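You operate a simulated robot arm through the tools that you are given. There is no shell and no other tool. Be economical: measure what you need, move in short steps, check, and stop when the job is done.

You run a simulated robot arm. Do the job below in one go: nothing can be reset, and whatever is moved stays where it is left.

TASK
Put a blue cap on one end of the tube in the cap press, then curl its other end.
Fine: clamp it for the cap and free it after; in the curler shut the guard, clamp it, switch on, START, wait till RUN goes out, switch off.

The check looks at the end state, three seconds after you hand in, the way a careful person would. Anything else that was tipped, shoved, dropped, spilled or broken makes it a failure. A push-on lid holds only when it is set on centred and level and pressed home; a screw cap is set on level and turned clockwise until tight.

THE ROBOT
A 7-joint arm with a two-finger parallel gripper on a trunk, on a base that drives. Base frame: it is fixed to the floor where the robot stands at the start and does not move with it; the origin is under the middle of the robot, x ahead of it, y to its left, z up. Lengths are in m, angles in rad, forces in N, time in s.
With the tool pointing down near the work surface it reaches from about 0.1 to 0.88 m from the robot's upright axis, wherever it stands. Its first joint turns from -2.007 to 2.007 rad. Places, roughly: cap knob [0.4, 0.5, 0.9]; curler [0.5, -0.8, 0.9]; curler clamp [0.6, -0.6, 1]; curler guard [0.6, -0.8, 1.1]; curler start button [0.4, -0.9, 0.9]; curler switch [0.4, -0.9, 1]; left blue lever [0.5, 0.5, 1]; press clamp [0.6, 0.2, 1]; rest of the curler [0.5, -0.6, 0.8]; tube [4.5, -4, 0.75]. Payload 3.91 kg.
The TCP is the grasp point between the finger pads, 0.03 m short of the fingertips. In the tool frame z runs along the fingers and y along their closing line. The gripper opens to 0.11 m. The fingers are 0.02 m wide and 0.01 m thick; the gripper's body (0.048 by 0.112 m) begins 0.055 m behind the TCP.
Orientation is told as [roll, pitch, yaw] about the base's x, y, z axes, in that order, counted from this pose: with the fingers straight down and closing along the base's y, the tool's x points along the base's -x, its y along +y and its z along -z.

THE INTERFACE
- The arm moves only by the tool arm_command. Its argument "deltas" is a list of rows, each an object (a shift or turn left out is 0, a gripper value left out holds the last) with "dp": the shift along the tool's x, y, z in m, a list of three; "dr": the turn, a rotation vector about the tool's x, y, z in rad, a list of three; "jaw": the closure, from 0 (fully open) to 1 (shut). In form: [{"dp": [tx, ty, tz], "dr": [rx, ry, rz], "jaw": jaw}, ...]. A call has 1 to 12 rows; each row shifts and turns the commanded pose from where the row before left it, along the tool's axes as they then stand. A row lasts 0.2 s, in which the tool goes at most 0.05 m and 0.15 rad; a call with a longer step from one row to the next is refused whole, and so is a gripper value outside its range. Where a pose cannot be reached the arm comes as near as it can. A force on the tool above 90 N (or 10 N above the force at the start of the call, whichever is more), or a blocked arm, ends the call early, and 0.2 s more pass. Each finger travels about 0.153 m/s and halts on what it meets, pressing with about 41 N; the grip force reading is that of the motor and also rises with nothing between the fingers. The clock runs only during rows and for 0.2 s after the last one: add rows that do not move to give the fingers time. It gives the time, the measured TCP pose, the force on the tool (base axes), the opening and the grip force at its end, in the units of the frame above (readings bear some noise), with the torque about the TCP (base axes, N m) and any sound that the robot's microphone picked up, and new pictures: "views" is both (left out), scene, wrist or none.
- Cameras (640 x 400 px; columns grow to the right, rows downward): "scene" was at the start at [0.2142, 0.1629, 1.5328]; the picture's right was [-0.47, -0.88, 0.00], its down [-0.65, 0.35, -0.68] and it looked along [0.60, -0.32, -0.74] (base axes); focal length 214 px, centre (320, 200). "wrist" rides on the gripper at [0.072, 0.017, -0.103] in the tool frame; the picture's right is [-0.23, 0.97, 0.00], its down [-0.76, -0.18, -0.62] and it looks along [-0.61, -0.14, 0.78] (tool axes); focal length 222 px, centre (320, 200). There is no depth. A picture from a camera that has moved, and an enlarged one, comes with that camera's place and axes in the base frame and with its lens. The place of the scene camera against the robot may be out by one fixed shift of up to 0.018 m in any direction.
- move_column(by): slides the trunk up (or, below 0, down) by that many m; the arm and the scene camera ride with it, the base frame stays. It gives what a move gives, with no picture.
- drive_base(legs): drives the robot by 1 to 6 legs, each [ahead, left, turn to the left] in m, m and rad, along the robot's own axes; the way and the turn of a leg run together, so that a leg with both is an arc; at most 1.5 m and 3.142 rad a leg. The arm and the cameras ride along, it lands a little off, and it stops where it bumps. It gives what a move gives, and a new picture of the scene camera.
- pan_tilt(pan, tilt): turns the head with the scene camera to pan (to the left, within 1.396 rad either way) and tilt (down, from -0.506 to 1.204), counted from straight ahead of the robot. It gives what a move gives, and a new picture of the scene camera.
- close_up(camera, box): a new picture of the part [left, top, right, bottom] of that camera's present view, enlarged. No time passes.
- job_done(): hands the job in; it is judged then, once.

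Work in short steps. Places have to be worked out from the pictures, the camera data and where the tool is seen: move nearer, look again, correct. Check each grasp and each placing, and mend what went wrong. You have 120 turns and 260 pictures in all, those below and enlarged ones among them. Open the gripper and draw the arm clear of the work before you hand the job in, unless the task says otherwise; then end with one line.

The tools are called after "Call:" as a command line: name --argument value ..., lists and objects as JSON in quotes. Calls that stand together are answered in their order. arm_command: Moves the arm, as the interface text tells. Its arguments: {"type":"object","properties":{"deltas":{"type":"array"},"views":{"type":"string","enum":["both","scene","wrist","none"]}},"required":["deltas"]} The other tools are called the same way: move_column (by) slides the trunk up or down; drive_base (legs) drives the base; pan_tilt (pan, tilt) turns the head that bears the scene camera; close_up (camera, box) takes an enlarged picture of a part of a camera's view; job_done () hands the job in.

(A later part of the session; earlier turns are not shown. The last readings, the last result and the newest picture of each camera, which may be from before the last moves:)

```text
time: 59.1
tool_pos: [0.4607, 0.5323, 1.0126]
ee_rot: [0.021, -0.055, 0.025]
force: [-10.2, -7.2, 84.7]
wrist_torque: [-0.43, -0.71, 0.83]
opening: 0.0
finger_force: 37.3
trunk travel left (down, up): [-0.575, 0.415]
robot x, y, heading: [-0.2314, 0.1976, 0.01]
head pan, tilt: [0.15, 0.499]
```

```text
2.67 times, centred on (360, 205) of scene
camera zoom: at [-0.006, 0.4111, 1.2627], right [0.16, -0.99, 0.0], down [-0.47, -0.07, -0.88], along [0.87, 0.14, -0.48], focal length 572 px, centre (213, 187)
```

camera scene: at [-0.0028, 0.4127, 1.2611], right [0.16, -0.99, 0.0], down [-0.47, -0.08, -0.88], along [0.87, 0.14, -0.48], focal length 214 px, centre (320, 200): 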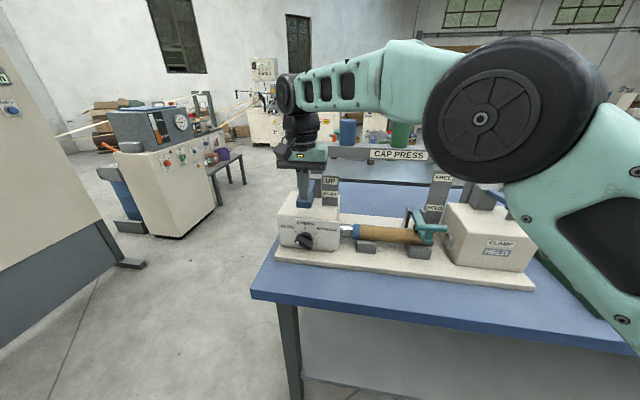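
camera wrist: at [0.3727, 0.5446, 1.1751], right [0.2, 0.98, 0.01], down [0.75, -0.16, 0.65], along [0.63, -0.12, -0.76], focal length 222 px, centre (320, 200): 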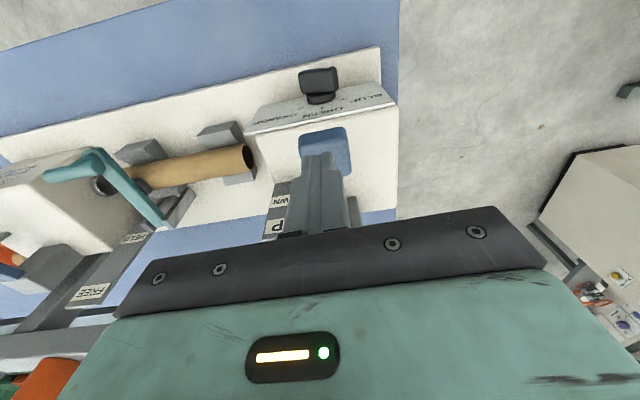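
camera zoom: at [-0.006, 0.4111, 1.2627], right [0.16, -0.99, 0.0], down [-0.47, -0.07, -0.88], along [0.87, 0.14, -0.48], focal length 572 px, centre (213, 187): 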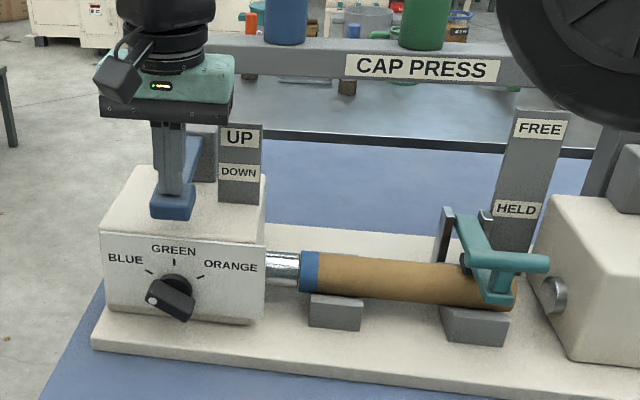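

85 N. Push slightly more to see whether it still travels.

Call:
arm_command --deltas '[{"dp": [0, 0, 0.002]}, {"dp": [0, 0, 0.002]}, {"dp": [0, 0, 0]}, {"dp": [0, 0, 0]}]' --views "wrist"

Call:
close_up --camera "scene" --box '[330, 210, 410, 260]'

```text
time: 59.6
tool_pos: [0.4615, 0.5332, 1.0142]
ee_rot: [0.028, -0.059, 0.026]
force: [-15.9, -10.4, 34.1]
wrist_torque: [-0.33, 0.01, -0.14]
opening: 0.0
finger_force: 37.8
trunk travel left (down, up): [-0.575, 0.415]
robot x, y, heading: [-0.2348, 0.1958, 0.008]
head pan, tilt: [0.15, 0.499]
stopped in row 2: the force on the tool passed its limit (the readings are from after the stop); the commanded pose is now the measured one
camera wrist: at [0.3828, 0.5455, 1.1137], right [0.2, 0.98, 0.04], down [0.73, -0.18, 0.66], along [0.65, -0.1, -0.75], focal length 222 px, centre (320, 200)
```

wrist: 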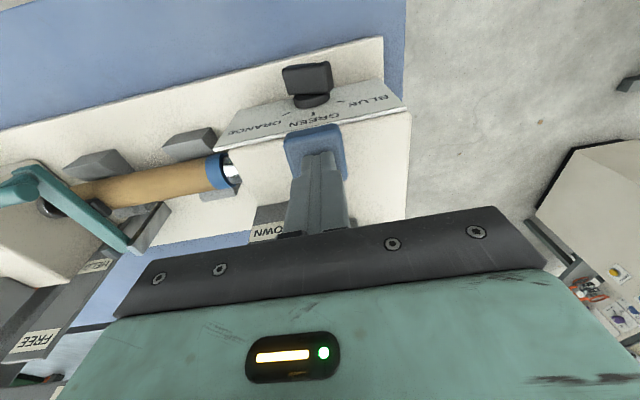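

```text
8.00 times, centred on (370, 235) of scene
camera zoom: at [-0.0047, 0.4116, 1.2603], right [0.16, -0.99, 0.0], down [-0.47, -0.08, -0.88], along [0.87, 0.14, -0.48], focal length 1716 px, centre (-80, -80)
```

zoom: 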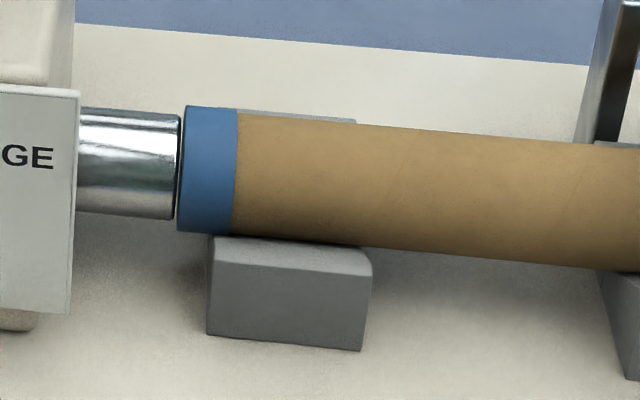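

Hard stop; the cap is seated straight. Lift off and see whether the lever returns.

Call:
arm_command --deltas '[{"dp": [0, 0, -0.03]}, {"dp": [0, 0, -0.04]}, {"dp": [0.03, -0.02, -0.03]}, {"dp": [0.04, -0.02, 0]}, {"dp": [0, 0, 0]}]' --views "wrist"

Call:
close_up --camera "scene" --box '[260, 130, 460, 280]'

```text
time: 60.8
tool_pos: [0.3863, 0.491, 1.1055]
ee_rot: [0.022, -0.052, 0.024]
force: [-0.5, -0.5, 0.2]
wrist_torque: [-0.04, 0.01, -0.05]
opening: 0.0002
finger_force: 37.8
trunk travel left (down, up): [-0.575, 0.415]
robot x, y, heading: [-0.2366, 0.1961, 0.011]
head pan, tilt: [0.15, 0.499]
camera wrist: at [0.309, 0.5039, 1.2047], right [0.2, 0.98, 0.03], down [0.73, -0.17, 0.66], along [0.65, -0.11, -0.75], focal length 222 px, centre (320, 200)
```

wrist: 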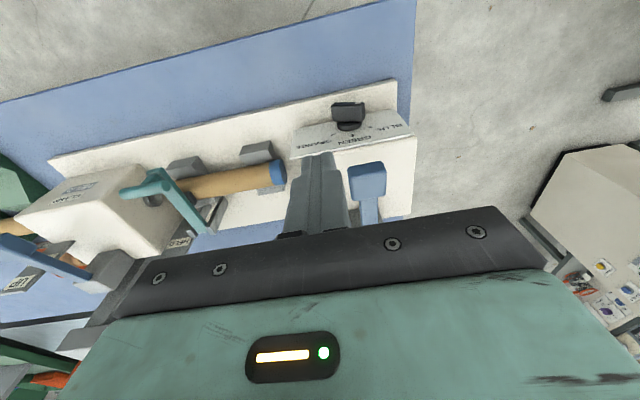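

```text
2.67 times, centred on (360, 205) of scene
camera zoom: at [-0.0026, 0.4128, 1.261], right [0.16, -0.99, 0.0], down [-0.47, -0.08, -0.88], along [0.87, 0.14, -0.48], focal length 572 px, centre (213, 187)
```

zoom: 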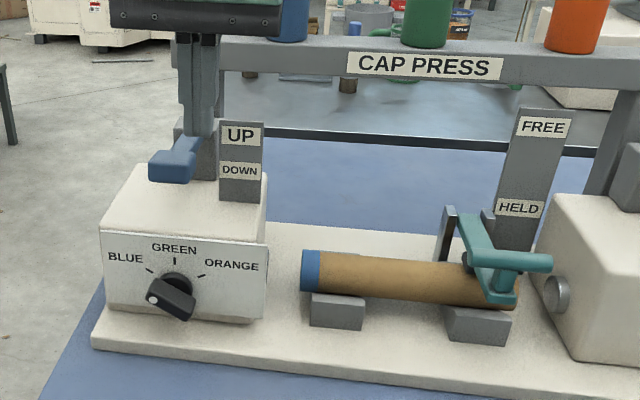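

Cap is on, ram retracted, lever back UP. Now free the clamp: rotate the tool 90° (closing along x) and go above the T-bar's left half.

Call:
arm_command --deltas '[{"dp": [0, -0.048, 0], "jaw": 0.5}, {"dp": [0, -0.048, 0]}, {"dp": [0, -0.048, 0]}, {"dp": [0, -0.048, 0]}, {"dp": [0, -0.04, 0], "dr": [0, 0.05, 0]}, {"dr": [0, 0, 0.15]}, {"dr": [0, 0, 0.15]}, {"dr": [0, 0, 0.15]}, {"dr": [0, 0, 0.15]}, {"dr": [0, 0, 0.15]}, {"dr": [0, 0, 0.15]}, {"dr": [0, 0, 0.15]}]' --views "none"

Call:
arm_command --deltas '[{"dr": [0, 0, 0.15]}, {"dr": [0, 0, 0.15]}, {"dr": [0, 0, 0.15]}, {"dr": [0, 0, 0.09]}, {"dp": [0, 0, 0]}]' --views "both"

```text
time: 63.4
tool_pos: [0.396, 0.2583, 1.0974]
ee_rot: [0.014, 0.02, -1.027]
force: [-0.4, -0.3, -0.1]
wrist_torque: [0.02, -0.02, -0.02]
opening: 0.0551
finger_force: 0.1
trunk travel left (down, up): [-0.575, 0.415]
robot x, y, heading: [-0.235, 0.1971, 0.01]
head pan, tilt: [0.15, 0.499]
```

```text
time: 64.6
tool_pos: [0.3954, 0.2575, 1.0977]
ee_rot: [0.0, 0.021, -1.566]
force: [0.7, -0.1, -0.3]
wrist_torque: [0.02, -0.01, -0.01]
opening: 0.0552
finger_force: 0.1
trunk travel left (down, up): [-0.575, 0.415]
robot x, y, heading: [-0.2369, 0.1945, 0.014]
head pan, tilt: [0.15, 0.499]
camera scene: at [-0.0027, 0.4127, 1.261], right [0.16, -0.99, 0.0], down [-0.47, -0.08, -0.88], along [0.87, 0.14, -0.48], focal length 214 px, centre (320, 200)
camera wrist: at [0.4109, 0.3282, 1.2045], right [0.97, -0.22, 0.0], down [-0.18, -0.78, 0.61], along [-0.14, -0.59, -0.8], focal length 222 px, centre (320, 200)
```

scene: 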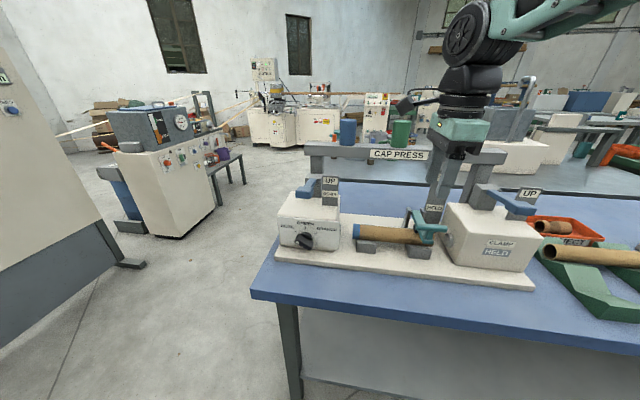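
wrist: 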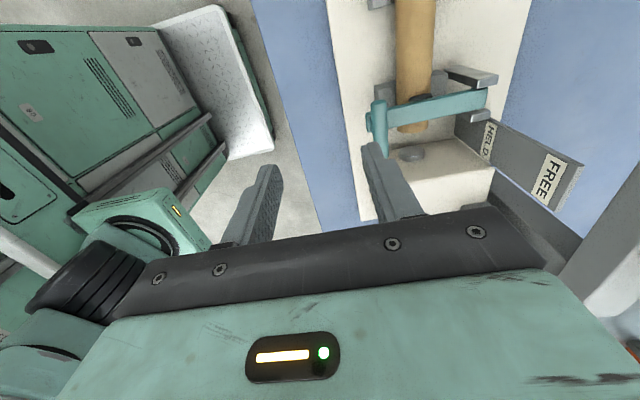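

T-bar at ≈(0.466, 0.214, 0.91). Move over its left half and partially lower.

Call:
arm_command --deltas '[{"dp": [-0.005, 0.035, 0.02]}, {"dp": [-0.01, 0.035, 0.03]}, {"dp": [0, 0, 0.045]}, {"dp": [0, 0, 0]}]' --views "both"

Call:
close_up --camera "wrist" --box '[220, 60, 460, 210]'

```text
time: 65.6
tool_pos: [0.4652, 0.2495, 1.0043]
ee_rot: [0.004, 0.023, -1.562]
force: [0.3, 0.5, 0.5]
wrist_torque: [0.02, 0.01, 0.03]
opening: 0.0552
finger_force: 0.0
trunk travel left (down, up): [-0.575, 0.415]
robot x, y, heading: [-0.2358, 0.1971, 0.007]
head pan, tilt: [0.15, 0.499]
camera scene: at [-0.0027, 0.4127, 1.261], right [0.16, -0.99, 0.0], down [-0.47, -0.08, -0.88], along [0.87, 0.14, -0.48], focal length 214 px, centre (320, 200)
camera wrist: at [0.481, 0.319, 1.1094], right [0.98, -0.22, 0.0], down [-0.17, -0.78, 0.6], along [-0.14, -0.59, -0.8], focal length 222 px, centre (320, 200)
```

scene: 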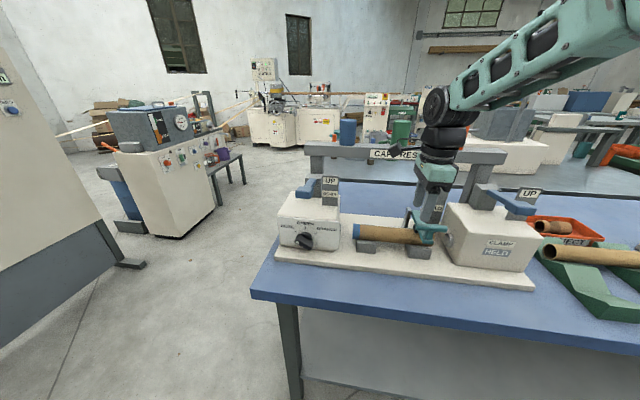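
wrist: 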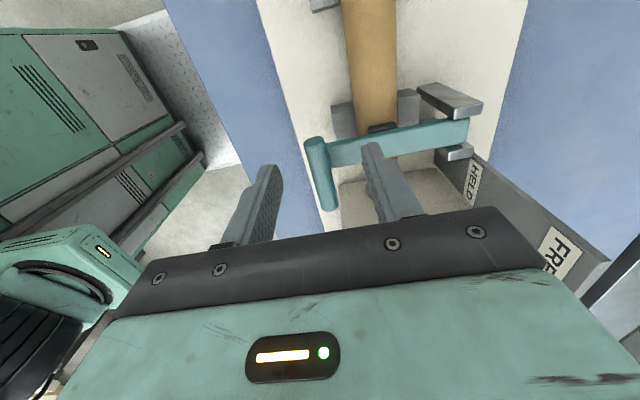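

```text
2.67 times, centred on (340, 135) of wrist
camera zoom: at [0.481, 0.319, 1.1094], right [0.98, -0.22, 0.0], down [-0.17, -0.78, 0.6], along [-0.14, -0.59, -0.8], focal length 592 px, centre (267, 373)
```

zoom: 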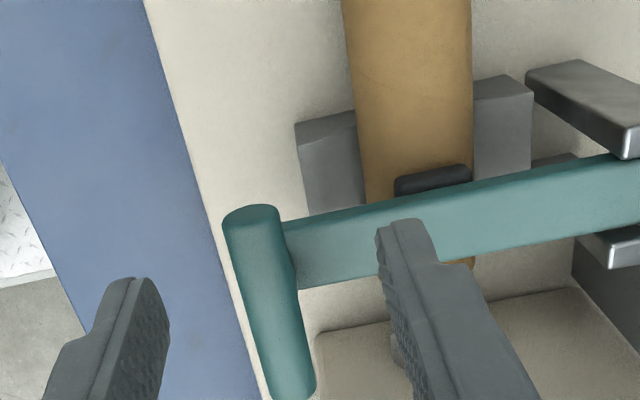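

T-bar is ≈(0.457, y 0.173–0.248, z≈0.93), above the stem. Lower around its left part and close.

Call:
arm_command --deltas '[{"dp": [-0.0115, -0.008, 0.03]}, {"dp": [0, 0, 0.03]}, {"dp": [0, 0, 0.019]}, {"dp": [0, 0, 0]}]' --views "wrist"

```text
time: 66.6
tool_pos: [0.4607, 0.2368, 0.9353]
ee_rot: [0.02, 0.028, -1.563]
force: [-7.4, -0.4, 73.2]
wrist_torque: [-0.59, -1.9, -0.54]
opening: 0.0518
finger_force: 0.1
trunk travel left (down, up): [-0.575, 0.415]
robot x, y, heading: [-0.2334, 0.1959, 0.007]
head pan, tilt: [0.15, 0.499]
camera wrist: at [0.4743, 0.3076, 1.0411], right [0.98, -0.22, 0.01], down [-0.18, -0.78, 0.6], along [-0.12, -0.59, -0.8], focal length 222 px, centre (320, 200)
```

wrist: 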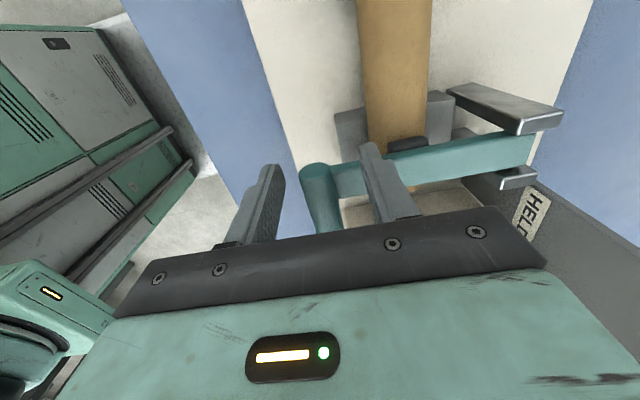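

The rear finger touches the stem. Raise 14 mm and close on the T-bar above it.

Call:
arm_command --deltas '[{"dp": [0, 0, -0.022]}, {"dp": [0, 0, 0], "jaw": 1.0}, {"dp": [0, 0, 0]}, {"dp": [0, 0, 0]}]' --views "wrist"

```text
time: 67.6
tool_pos: [0.4618, 0.2358, 0.9451]
ee_rot: [0.004, 0.024, -1.567]
force: [25.4, 0.4, -12.1]
wrist_torque: [-0.95, 0.18, -0.88]
opening: 0.017
finger_force: 44.9
trunk travel left (down, up): [-0.575, 0.415]
robot x, y, heading: [-0.2353, 0.196, 0.011]
head pan, tilt: [0.15, 0.499]
camera wrist: at [0.4773, 0.3059, 1.0516], right [0.97, -0.22, 0.0], down [-0.18, -0.78, 0.61], along [-0.14, -0.59, -0.8], focal length 222 px, centre (320, 200)
```

wrist: 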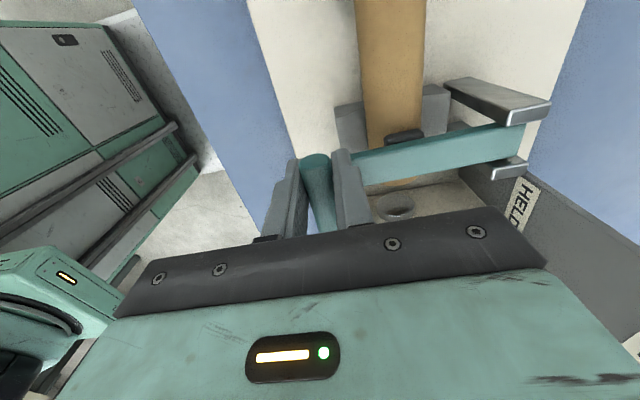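

Gripped. Lift along the arc.

Call:
arm_command --deltas '[{"dp": [0, 0.006, -0.018]}, {"dp": [0, 0.0066, -0.0175]}, {"dp": [0, 0.01, -0.015]}, {"dp": [0, 0.0103, -0.015]}, {"dp": [0, 0.0135, -0.012]}, {"dp": [0, 0.0135, -0.012]}, {"dp": [0, 0, 0]}]' --views "both"

```text
time: 69.2
tool_pos: [0.5214, 0.235, 1.0337]
ee_rot: [0.0, 0.025, -1.562]
force: [18.0, 21.4, -32.0]
wrist_torque: [0.49, -0.13, -0.97]
opening: 0.0172
finger_force: 45.2
trunk travel left (down, up): [-0.575, 0.415]
robot x, y, heading: [-0.235, 0.1972, 0.007]
head pan, tilt: [0.15, 0.499]
camera scene: at [-0.0009, 0.4138, 1.2603], right [0.16, -0.99, 0.0], down [-0.47, -0.08, -0.88], along [0.87, 0.14, -0.48], focal length 214 px, centre (320, 200)
camera wrist: at [0.5372, 0.3053, 1.1391], right [0.98, -0.22, -0.01], down [-0.17, -0.78, 0.6], along [-0.14, -0.59, -0.8], focal length 222 px, centre (320, 200)
```

scene: 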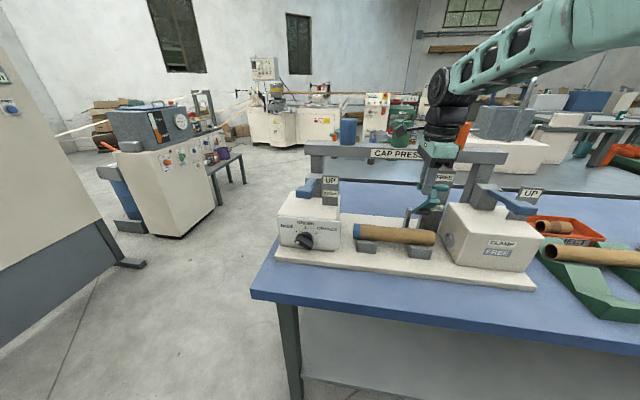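
wrist: 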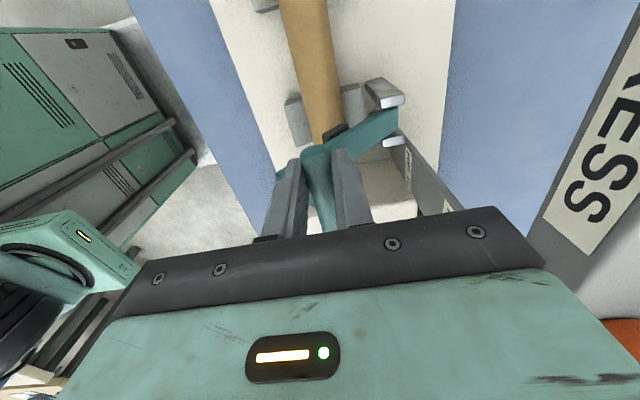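

Display now FREE. Continue the lever toward upright a bit more.

Call:
arm_command --deltas '[{"dp": [0, 0.018, -0.01]}, {"dp": [0, 0.018, -0.007]}, {"dp": [0, 0, 0]}]' --views "both"

Call:
close_up --camera "scene" --box '[340, 120, 540, 280]'

```text
time: 70.0
tool_pos: [0.5575, 0.235, 1.0525]
ee_rot: [0.003, 0.024, -1.562]
force: [6.7, 26.9, -25.7]
wrist_torque: [0.19, -0.2, -0.97]
opening: 0.0168
finger_force: 44.9
trunk travel left (down, up): [-0.575, 0.415]
robot x, y, heading: [-0.2413, 0.1945, 0.007]
head pan, tilt: [0.15, 0.499]
camera scene: at [-0.0015, 0.4141, 1.2605], right [0.16, -0.99, 0.0], down [-0.47, -0.08, -0.88], along [0.87, 0.14, -0.48], focal length 214 px, centre (320, 200)
camera wrist: at [0.5729, 0.3053, 1.158], right [0.98, -0.22, 0.0], down [-0.17, -0.78, 0.6], along [-0.14, -0.59, -0.8], focal length 222 px, centre (320, 200)
```

scene: 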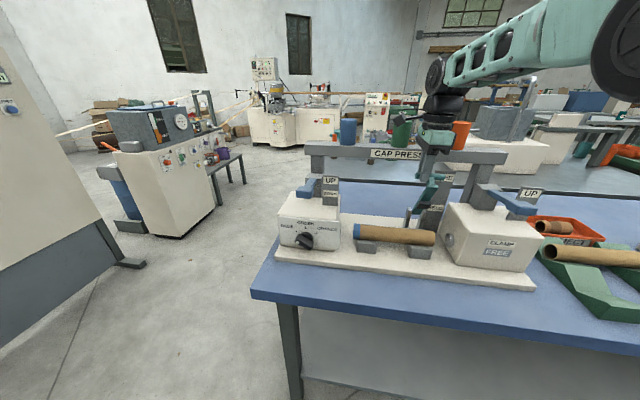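
wrist: 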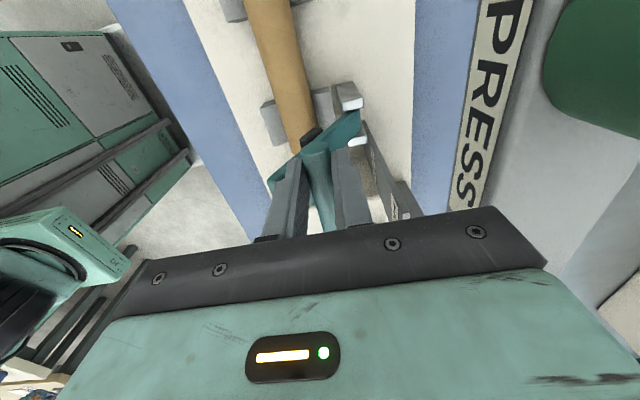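

```text
2.50 times, centred on (440, 200) of scene
camera zoom: at [-0.0015, 0.4141, 1.2605], right [0.16, -0.99, 0.0], down [-0.47, -0.08, -0.88], along [0.87, 0.14, -0.48], focal length 536 px, centre (20, 200)
```

zoom: 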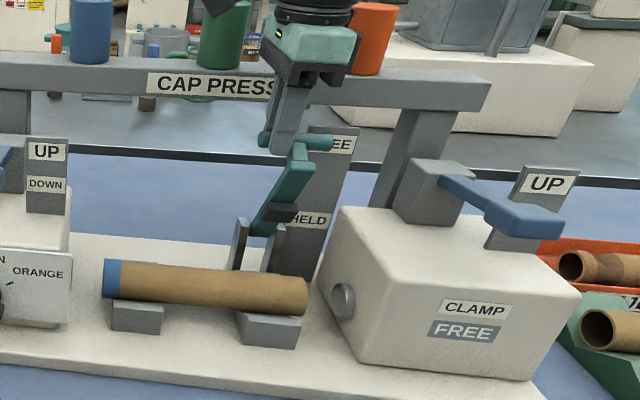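

I can't push it past upright in this grip without the hand hitting the hoppers. I lower it back gently, release, and will lift it instead with pitched closed fingers under the stem, so they can push it past upright.

Call:
arm_command --deltas '[{"dp": [0, -0.018, 0.007]}, {"dp": [0, -0.018, 0.01]}, {"dp": [0, -0.0135, 0.012]}, {"dp": [0, -0.0135, 0.012]}, {"dp": [0, -0.0103, 0.015]}, {"dp": [0, -0.01, 0.015]}, {"dp": [0, -0.0066, 0.0175]}, {"dp": [0, -0.006, 0.015]}, {"dp": [0, 0, 0], "jaw": 0.55}, {"dp": [0, 0, 0]}, {"dp": [0, 0, -0.04]}, {"dp": [0, 0, -0.04]}]' --views "none"

Call:
arm_command --deltas '[{"dp": [0, -0.04, -0.02], "jaw": 1.0}, {"dp": [0, -0.04, 0]}, {"dr": [0, 0, -0.15]}, {"dr": [0, 0, -0.15]}, {"dr": [0, 0, -0.15]}, {"dr": [0, 0, -0.15]}, {"dr": [0, 0, -0.15]}, {"dr": [0, 0, -0.15]}, {"dr": [0, 0, -0.15]}, {"dr": [0, 0, -0.15]}, {"dr": [0, 0, -0.15]}, {"dr": [0, 0, -0.15]}]' --views "both"

```text
time: 72.6
tool_pos: [0.4541, 0.2338, 1.0288]
ee_rot: [0.002, 0.022, -1.564]
force: [1.0, 0.7, -0.2]
wrist_torque: [-0.03, 0.02, -0.01]
opening: 0.0495
finger_force: 0.2
trunk travel left (down, up): [-0.575, 0.415]
robot x, y, heading: [-0.2326, 0.1971, 0.009]
head pan, tilt: [0.15, 0.499]
```

```text
time: 75.2
tool_pos: [0.3783, 0.2323, 1.0497]
ee_rot: [0.021, -0.002, -0.061]
force: [0.1, -0.3, -0.3]
wrist_torque: [-0.03, 0.01, 0.0]
opening: 0.0001
finger_force: 37.9
trunk travel left (down, up): [-0.575, 0.415]
robot x, y, heading: [-0.234, 0.1996, 0.007]
head pan, tilt: [0.15, 0.499]
camera scene: at [-0.0027, 0.4127, 1.261], right [0.16, -0.99, 0.0], down [-0.47, -0.08, -0.88], along [0.87, 0.14, -0.48], focal length 214 px, centre (320, 200)
camera wrist: at [0.3065, 0.2517, 1.1535], right [0.29, 0.96, 0.02], down [0.75, -0.24, 0.62], along [0.6, -0.16, -0.78], focal length 222 px, centre (320, 200)
```

scene: 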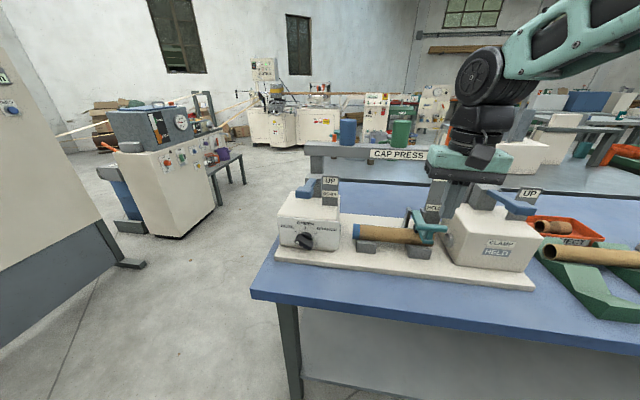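
wrist: 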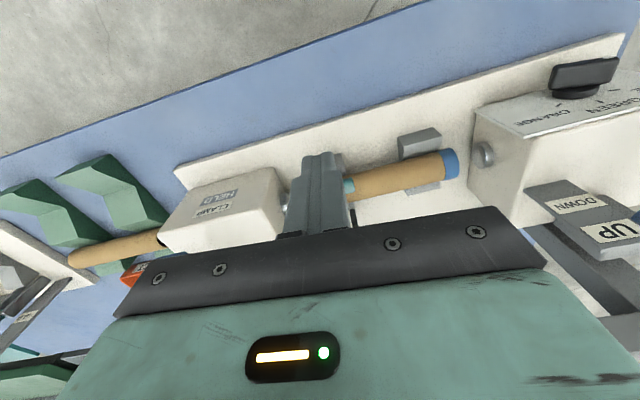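

Drive back a bit and pitch the closed gripper forward by 1.0 rad.

Call:
drive_base --legs '[[-0.13, 0, 0]]'

Call:
arm_command --deltas '[{"dr": [0, 0, -0.06]}, {"dr": [0, -0.14, 0]}, {"dr": [0, -0.14, 0]}, {"dr": [0, -0.14, 0]}, {"dr": [0, -0.14, 0]}, {"dr": [0, -0.14, 0]}, {"dr": [0, -0.15, 0]}, {"dr": [0, -0.15, 0]}, {"dp": [0, 0, 0]}]' --views "both"

```text
time: 76.5
tool_pos: [0.2489, 0.231, 1.0506]
ee_rot: [0.022, -0.002, -0.065]
force: [-0.1, 0.3, 0.1]
wrist_torque: [0.04, 0.03, -0.02]
opening: 0.0
finger_force: 38.0
trunk travel left (down, up): [-0.575, 0.415]
robot x, y, heading: [-0.3649, 0.195, 0.006]
head pan, tilt: [0.15, 0.499]
camera scene: at [-0.1323, 0.4115, 1.261], right [0.16, -0.99, 0.0], down [-0.47, -0.08, -0.88], along [0.87, 0.14, -0.48], focal length 214 px, centre (320, 200)
```

scene: 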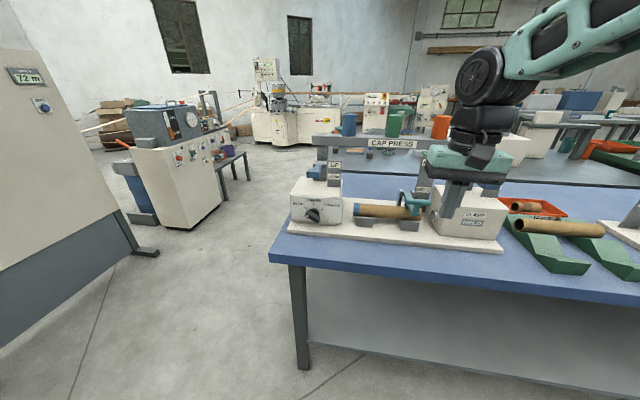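

```text
time: 78.5
tool_pos: [0.2478, 0.2313, 1.0497]
ee_rot: [0.043, -0.999, -0.042]
force: [-0.4, -0.2, 0.5]
wrist_torque: [0.0, 0.03, 0.01]
opening: 0.0
finger_force: 38.1
trunk travel left (down, up): [-0.575, 0.415]
robot x, y, heading: [-0.3615, 0.1928, 0.006]
head pan, tilt: [0.15, 0.499]
camera scene: at [-0.1322, 0.4115, 1.261], right [0.16, -0.99, 0.0], down [-0.47, -0.08, -0.88], along [0.87, 0.14, -0.48], focal length 214 px, centre (320, 200)
camera wrist: at [0.1219, 0.2488, 1.0444], right [0.13, 0.97, 0.21], down [-0.12, -0.2, 0.97], along [0.99, -0.15, 0.09], focal length 222 px, centre (320, 200)
```

scene: 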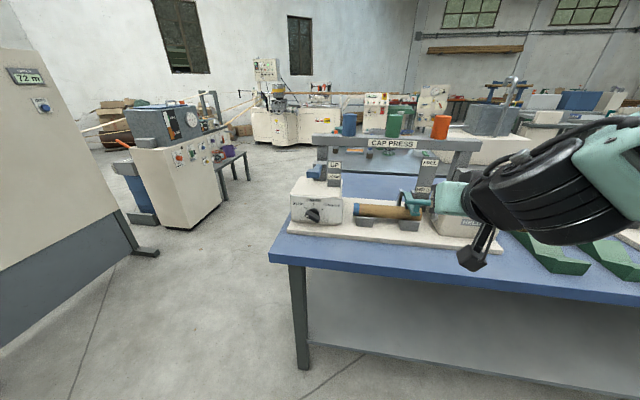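
wrist: 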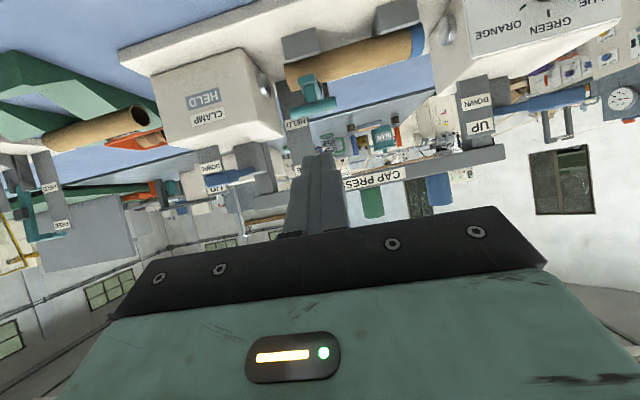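

Call:
close_up --camera "wrist" --box '[250, 20, 450, 145]'

```text
3.20 times, centred on (350, 82) of wrist
camera zoom: at [0.1219, 0.2488, 1.0444], right [0.13, 0.97, 0.21], down [-0.12, -0.2, 0.97], along [0.99, -0.15, 0.09], focal length 711 px, centre (224, 576)
```

zoom: 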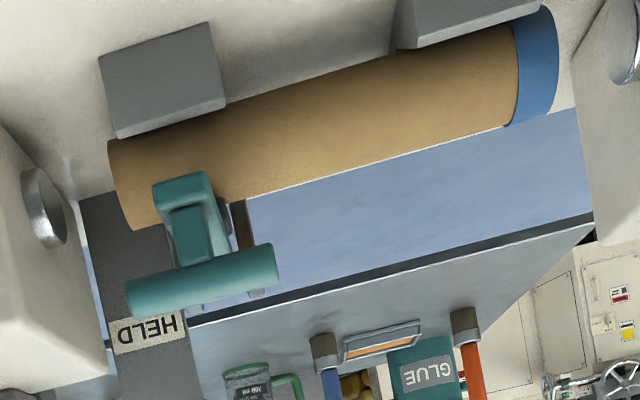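

Stem underside is at z≈0.898, y≈0.217. Approach from the front, low.

Call:
arm_command --deltas '[{"dp": [0.0138, -0.003, 0.045], "dr": [0.008, 0, -0.023]}, {"dp": [0.0138, -0.003, 0.045]}, {"dp": [0.0138, -0.003, 0.045]}, {"dp": [0.0138, -0.003, 0.045]}, {"dp": [0.0138, -0.002, 0.045]}, {"dp": [0, 0, 0]}]' --views "both"

Call:
close_up --camera "wrist" --box '[220, 60, 420, 185]'

```text
time: 79.8
tool_pos: [0.4001, 0.219, 0.8722]
ee_rot: [-0.001, -1.002, 0.001]
force: [0.0, 0.1, -0.3]
wrist_torque: [0.0, 0.04, 0.02]
opening: 0.0002
finger_force: 37.1
trunk travel left (down, up): [-0.575, 0.415]
robot x, y, heading: [-0.3603, 0.1946, 0.015]
head pan, tilt: [0.15, 0.499]
camera scene: at [-0.1323, 0.4115, 1.261], right [0.16, -0.99, 0.0], down [-0.47, -0.08, -0.88], along [0.87, 0.14, -0.48], focal length 214 px, centre (320, 200)
camera wrist: at [0.2738, 0.2357, 0.8681], right [0.12, 0.97, 0.19], down [-0.12, -0.18, 0.98], along [0.99, -0.14, 0.09], focal length 222 px, centre (320, 200)
```

scene: 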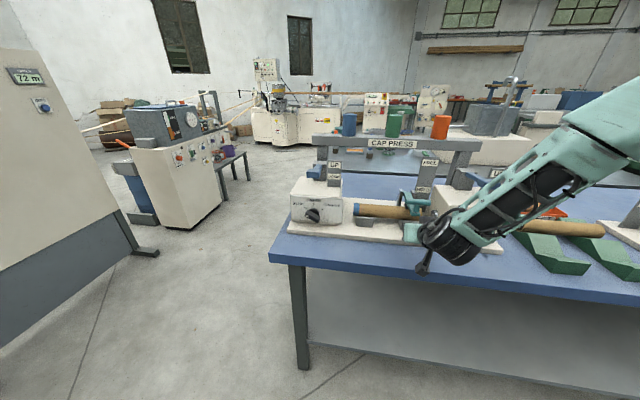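
wrist: 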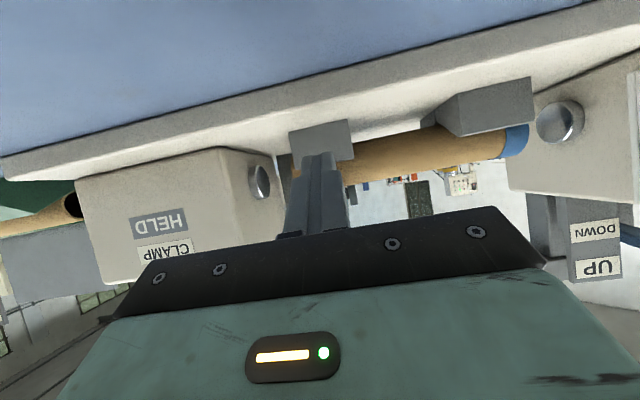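

```text
3.20 times, centred on (320, 122) of wrist
camera zoom: at [0.2738, 0.2357, 0.8681], right [0.12, 0.97, 0.19], down [-0.12, -0.18, 0.98], along [0.99, -0.14, 0.09], focal length 711 px, centre (320, 448)
```

zoom: 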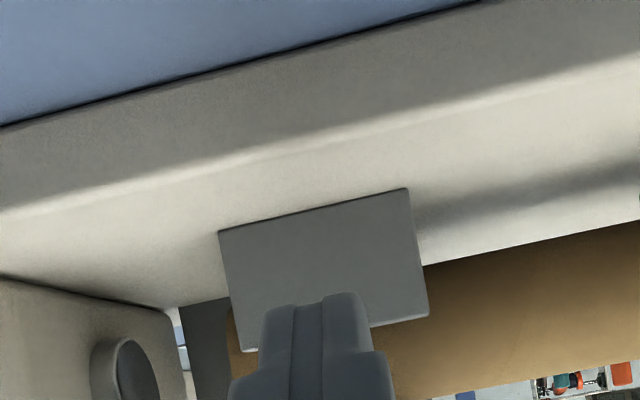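

Slide under the stem and lift along the arc.

Call:
arm_command --deltas '[{"dp": [-0.017, -0.001, 0.019]}, {"dp": [-0.017, -0.001, 0.019]}, {"dp": [-0.0168, 0, -0.0108]}, {"dp": [-0.028, 0, -0.0156]}, {"dp": [-0.0302, 0, -0.0075]}, {"dp": [-0.0309, 0, -0.0009]}, {"dp": [0, 0, 0]}]' --views "both"

Call:
close_up --camera "scene" --box '[290, 110, 530, 270]'

```text
time: 81.5
tool_pos: [0.4788, 0.2147, 0.9864]
ee_rot: [-0.001, -1.003, 0.001]
force: [-0.4, 0.8, -0.6]
wrist_torque: [0.02, 0.0, 0.02]
opening: 0.0002
finger_force: 38.0
trunk travel left (down, up): [-0.575, 0.415]
robot x, y, heading: [-0.3638, 0.1951, 0.006]
head pan, tilt: [0.15, 0.499]
camera scene: at [-0.1322, 0.4115, 1.261], right [0.16, -0.99, 0.0], down [-0.47, -0.08, -0.88], along [0.87, 0.14, -0.48], focal length 214 px, centre (320, 200)
camera wrist: at [0.3528, 0.2318, 0.982], right [0.12, 0.97, 0.19], down [-0.11, -0.18, 0.98], along [0.99, -0.14, 0.09], focal length 222 px, centre (320, 200)
```

scene: 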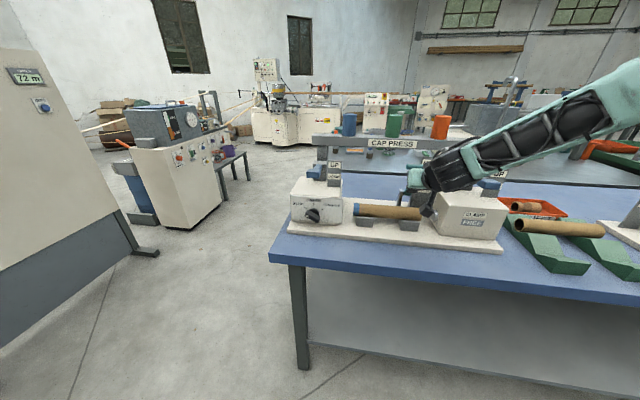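
wrist: 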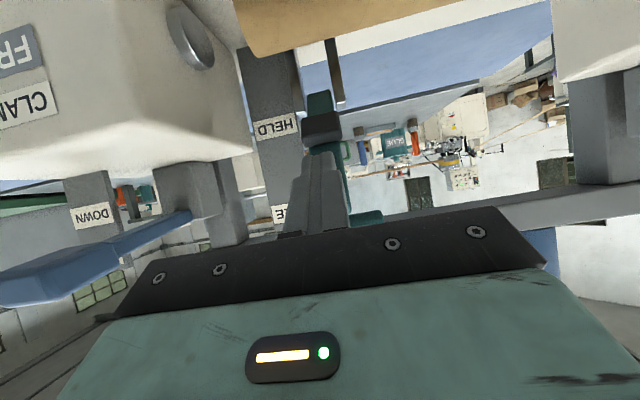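

```text
2.50 times, centred on (410, 190) of scene
camera zoom: at [-0.1322, 0.4115, 1.261], right [0.16, -0.99, 0.0], down [-0.47, -0.08, -0.88], along [0.87, 0.14, -0.48], focal length 536 px, centre (95, 225)
```

zoom: 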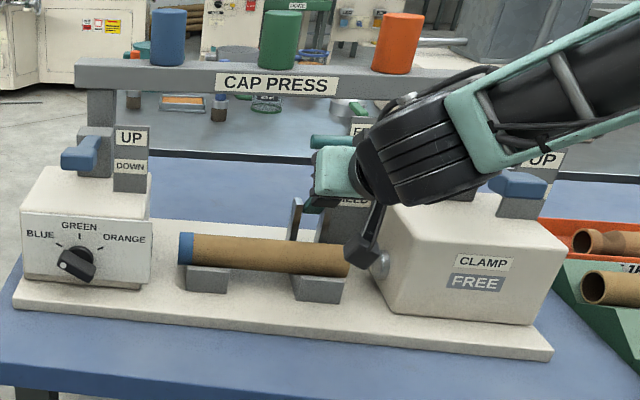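

Display FREE and the lever appears nearly upright. Continue pushing it to the stop.

Call:
arm_command --deltas '[{"dp": [-0.0301, 0, 0.008]}, {"dp": [-0.0272, 0, 0.0146]}, {"dp": [-0.0137, 0, 0.012]}, {"dp": [0, 0, 0]}]' --views "wrist"

Call:
close_up --camera "wrist" --box '[220, 60, 420, 230]'

```text
time: 82.5
tool_pos: [0.5447, 0.2151, 1.0287]
ee_rot: [0.001, -1.001, 0.0]
force: [0.3, 0.1, -0.5]
wrist_torque: [0.0, -0.01, 0.0]
opening: 0.0
finger_force: 38.1
trunk travel left (down, up): [-0.575, 0.415]
robot x, y, heading: [-0.3657, 0.1899, 0.011]
head pan, tilt: [0.15, 0.499]
camera wrist: at [0.4179, 0.232, 1.0235], right [0.12, 0.97, 0.19], down [-0.11, -0.18, 0.98], along [0.99, -0.14, 0.09], focal length 222 px, centre (320, 200)
```

wrist: 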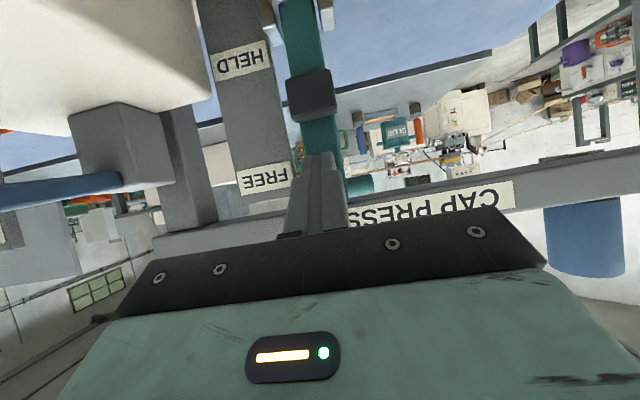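

```text
2.35 times, centred on (320, 145) of wrist
camera zoom: at [0.4179, 0.232, 1.0235], right [0.12, 0.97, 0.19], down [-0.11, -0.18, 0.98], along [0.99, -0.14, 0.09], focal length 523 px, centre (320, 329)
```

zoom: 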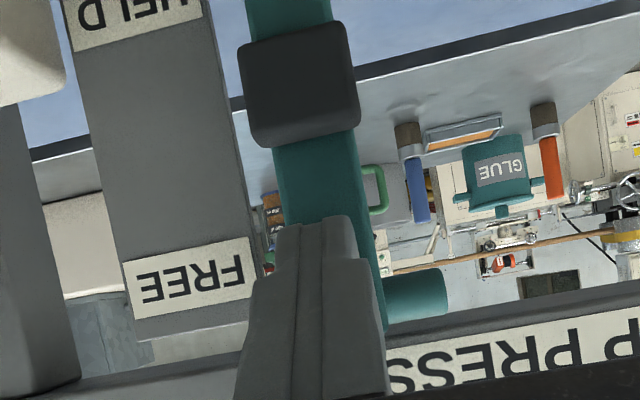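

Lever is upright. Back the tool away and check it stays.

Call:
arm_command --deltas '[{"dp": [0, 0, -0.045]}, {"dp": [0.01, 0, -0.045]}, {"dp": [0.015, 0, -0.045]}, {"dp": [0.015, 0, -0.045]}, {"dp": [0, 0, 0]}]' --views "both"

Call:
close_up --camera "wrist" --box '[220, 20, 540, 220]'

```text
time: 83.7
tool_pos: [0.3725, 0.2148, 1.0873]
ee_rot: [0.0, -1.002, 0.002]
force: [1.0, 0.6, -0.6]
wrist_torque: [0.02, 0.02, 0.03]
opening: 0.0001
finger_force: 37.4
trunk travel left (down, up): [-0.575, 0.415]
robot x, y, heading: [-0.3659, 0.1987, 0.014]
head pan, tilt: [0.15, 0.499]
camera scene: at [-0.132, 0.4115, 1.261], right [0.16, -0.99, 0.0], down [-0.47, -0.08, -0.88], along [0.87, 0.14, -0.48], focal length 214 px, centre (320, 200)
camera wrist: at [0.2472, 0.2316, 1.0828], right [0.12, 0.97, 0.19], down [-0.11, -0.18, 0.98], along [0.99, -0.14, 0.09], focal length 222 px, centre (320, 200)
```

scene: 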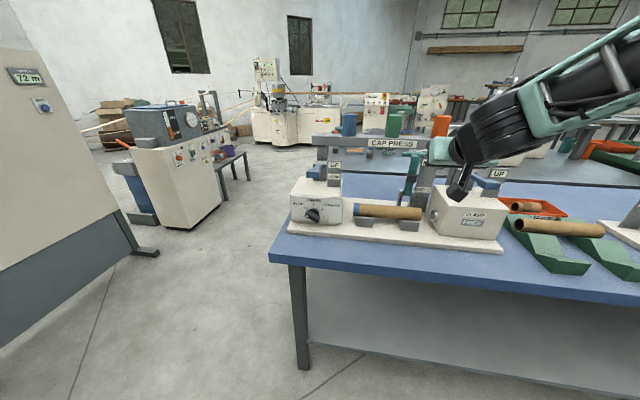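
wrist: 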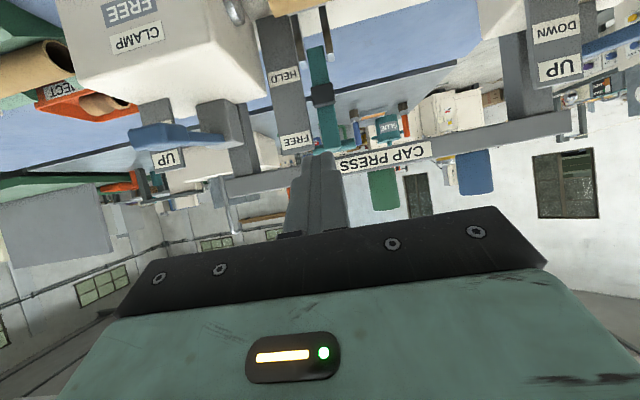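

```text
2.00 times, centred on (380, 120) of wrist
camera zoom: at [0.2472, 0.2316, 1.0828], right [0.12, 0.97, 0.19], down [-0.11, -0.18, 0.98], along [0.99, -0.14, 0.09], focal length 444 px, centre (200, 360)
```

zoom: 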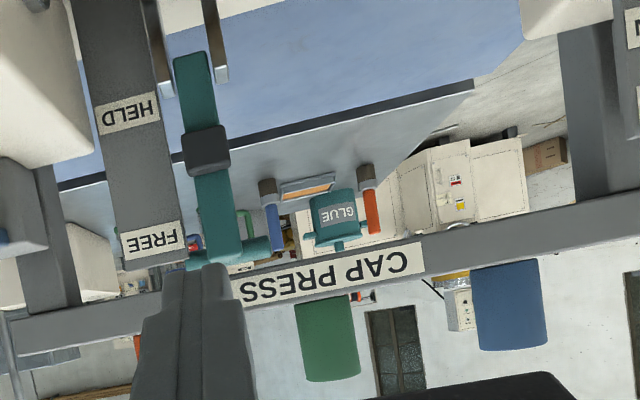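

Clamp is free and stays upright. Return the tool to vertical with closing along x, open, to pick the tube.

Call:
arm_command --deltas '[{"dp": [-0.02, 0, -0.02], "dr": [0, 0.15, 0]}, {"dp": [-0.02, 0, -0.02], "dr": [0, 0.15, 0]}, {"dr": [0, 0.15, 0]}, {"dr": [0, 0.15, 0]}, {"dr": [0, 0.15, 0]}, {"dr": [0, 0.15, 0]}, {"dr": [0, 0.1, 0]}, {"dr": [0, 0, 0.15]}, {"dr": [0, 0, 0.15]}, {"dr": [0, 0, 0.15]}, {"dr": [0, 0, 0.15]}, {"dr": [0, 0, 0.15]}]' --views "none"

Call:
arm_command --deltas '[{"dr": [0, 0, 0.15]}, {"dr": [0, 0, 0.15]}, {"dr": [0, 0, 0.15]}, {"dr": [0, 0, 0.15]}, {"dr": [0, 0, 0.15]}, {"dr": [0, 0, 0.07], "jaw": 0.2}, {"dp": [0, 0, 0]}]' --views "none"

Call:
drive_base --legs '[[0.13, 0, 0]]'

Call:
arm_command --deltas '[{"dp": [0, 0, 0]}]' --views "wrist"

```text
time: 86.2
tool_pos: [0.3662, 0.2158, 1.1466]
ee_rot: [0.0, -0.002, -0.752]
force: [-0.5, 0.3, -0.2]
wrist_torque: [0.0, 0.0, 0.0]
opening: 0.0001
finger_force: 37.8
trunk travel left (down, up): [-0.575, 0.415]
robot x, y, heading: [-0.3676, 0.1948, 0.009]
head pan, tilt: [0.15, 0.499]
```

```text
time: 87.8
tool_pos: [0.3654, 0.2157, 1.1472]
ee_rot: [0.002, -0.001, -1.569]
force: [-0.2, 0.1, -0.1]
wrist_torque: [0.0, -0.01, 0.0]
opening: 0.088
finger_force: 0.0
trunk travel left (down, up): [-0.575, 0.415]
robot x, y, heading: [-0.3617, 0.1926, 0.005]
head pan, tilt: [0.15, 0.499]
```

```text
time: 89.1
tool_pos: [0.4926, 0.2172, 1.1463]
ee_rot: [0.002, 0.0, -1.567]
force: [0.0, 0.5, 1.3]
wrist_torque: [0.02, 0.03, 0.02]
opening: 0.088
finger_force: 0.1
trunk travel left (down, up): [-0.575, 0.415]
robot x, y, heading: [-0.2362, 0.1977, 0.011]
head pan, tilt: [0.15, 0.499]
camera scene: at [-0.0053, 0.4127, 1.261], right [0.16, -0.99, 0.0], down [-0.47, -0.08, -0.88], along [0.87, 0.14, -0.48], focal length 214 px, centre (320, 200)
```

scene: 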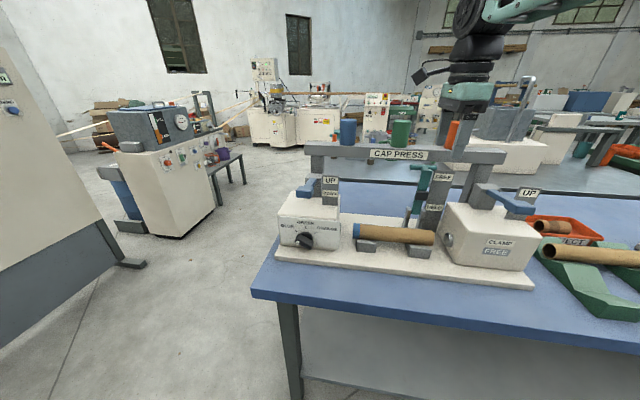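

```text
time: 89.5
tool_pos: [0.4939, 0.2173, 1.1473]
ee_rot: [0.002, -0.001, -1.568]
force: [-1.1, -0.5, -0.3]
wrist_torque: [0.03, -0.03, 0.02]
opening: 0.0879
finger_force: 0.0
trunk travel left (down, up): [-0.575, 0.415]
robot x, y, heading: [-0.2372, 0.1991, 0.009]
head pan, tilt: [0.15, 0.499]
camera wrist: at [0.5092, 0.2902, 1.2505], right [0.97, -0.22, 0.0], down [-0.18, -0.76, 0.62], along [-0.14, -0.61, -0.78], focal length 222 px, centre (320, 200)
```

wrist: 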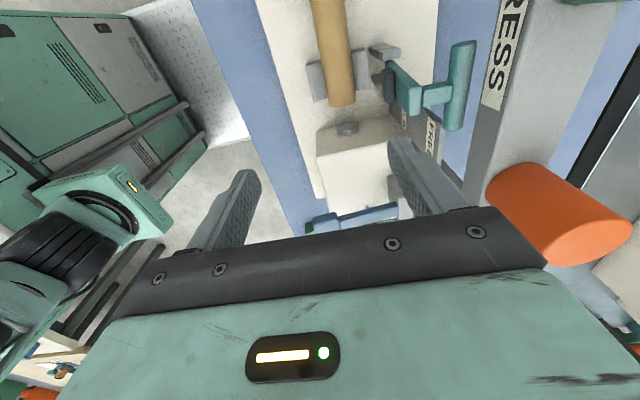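

Position over the tube middle (y≈0.295) and lower partway to check centring.

Call:
arm_command --deltas '[{"dp": [0.039, 0.02, 0]}, {"dp": [0.039, 0.02, 0]}, {"dp": [0, 0.003, 0.045]}, {"dp": [0, 0, 0.05]}, {"dp": [0, 0, 0.05]}, {"dp": [0, 0, 0.04]}, {"dp": [0, 0, 0]}]' --views "both"

Call:
close_up --camera "wrist" --box '[200, 60, 440, 210]'

```text
time: 91.1
tool_pos: [0.5365, 0.2978, 0.9597]
ee_rot: [0.002, 0.0, -1.57]
force: [0.9, -0.3, 0.4]
wrist_torque: [-0.01, 0.0, -0.04]
opening: 0.088
finger_force: 0.0
trunk travel left (down, up): [-0.575, 0.415]
robot x, y, heading: [-0.2353, 0.1983, 0.008]
head pan, tilt: [0.15, 0.499]
camera scene: at [-0.0054, 0.4127, 1.261], right [0.16, -0.99, 0.0], down [-0.47, -0.08, -0.88], along [0.87, 0.14, -0.48], focal length 214 px, centre (320, 200)
camera wrist: at [0.5519, 0.3706, 1.0637], right [0.97, -0.22, 0.0], down [-0.18, -0.76, 0.62], along [-0.14, -0.61, -0.78], focal length 222 px, centre (320, 200)
```

scene: 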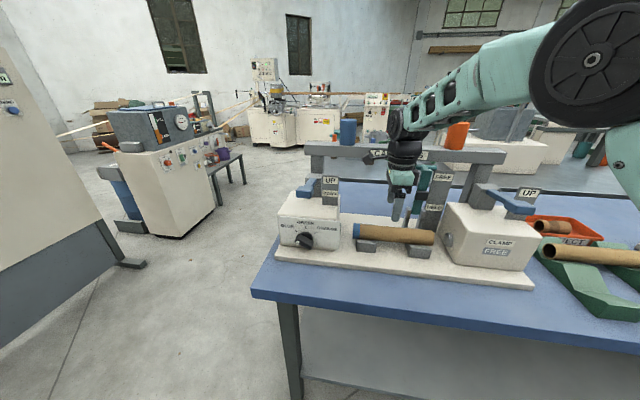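
wrist: 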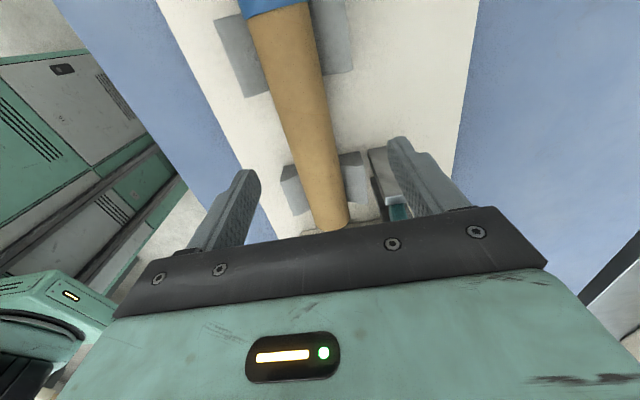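

```text
2.67 times, centred on (320, 135) of wrist
camera zoom: at [0.5519, 0.3706, 1.0637], right [0.97, -0.22, 0.0], down [-0.18, -0.76, 0.62], along [-0.14, -0.61, -0.78], focal length 592 px, centre (320, 373)
```

zoom: 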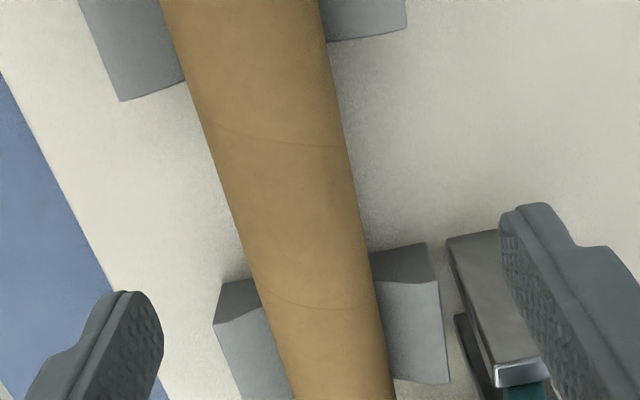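

Aligned. Narrow the jaws to 60 mm, descend to z≈0.855 and grip.

Call:
arm_command --deltas '[{"dp": [0, 0, 0], "jaw": 0.455}, {"dp": [0, 0, 0.045]}, {"dp": [0, 0, 0.04]}, {"dp": [0, 0, 0.02]}, {"dp": [0, 0, 0]}]' --views "wrist"

Call:
close_up --camera "wrist" --box '[200, 60, 440, 210]'

```text
time: 92.3
tool_pos: [0.536, 0.2955, 0.8566]
ee_rot: [0.002, -0.001, -1.568]
force: [-1.0, 0.1, -1.1]
wrist_torque: [0.01, -0.04, -0.01]
opening: 0.0602
finger_force: 0.7
trunk travel left (down, up): [-0.575, 0.415]
robot x, y, heading: [-0.2385, 0.1965, 0.012]
head pan, tilt: [0.15, 0.499]
camera wrist: at [0.5508, 0.3683, 0.9603], right [0.97, -0.22, 0.0], down [-0.18, -0.76, 0.62], along [-0.14, -0.61, -0.78], focal length 222 px, centre (320, 200)
```

wrist: 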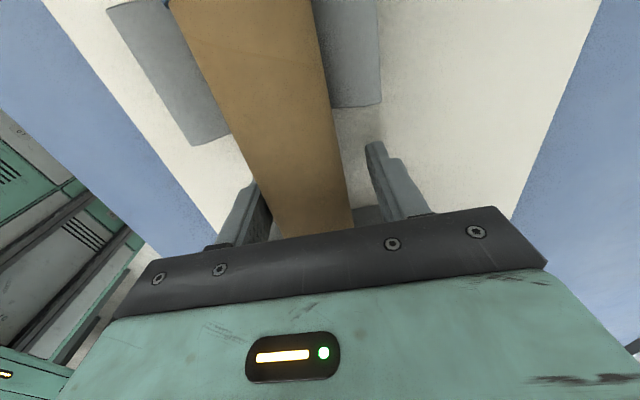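

```text
2.67 times, centred on (320, 135) of wrist
camera zoom: at [0.5508, 0.3683, 0.9603], right [0.97, -0.22, 0.0], down [-0.18, -0.76, 0.62], along [-0.14, -0.61, -0.78], focal length 592 px, centre (320, 373)
```

zoom: 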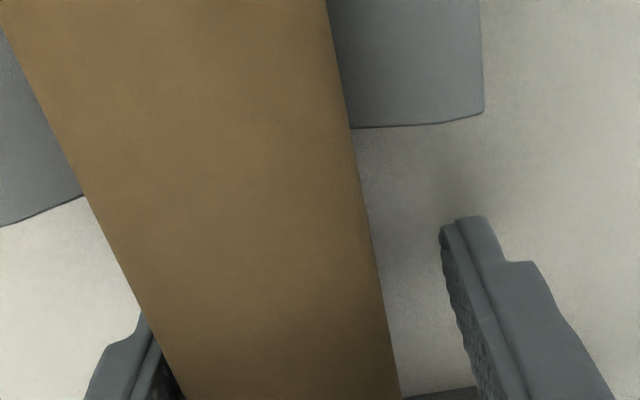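

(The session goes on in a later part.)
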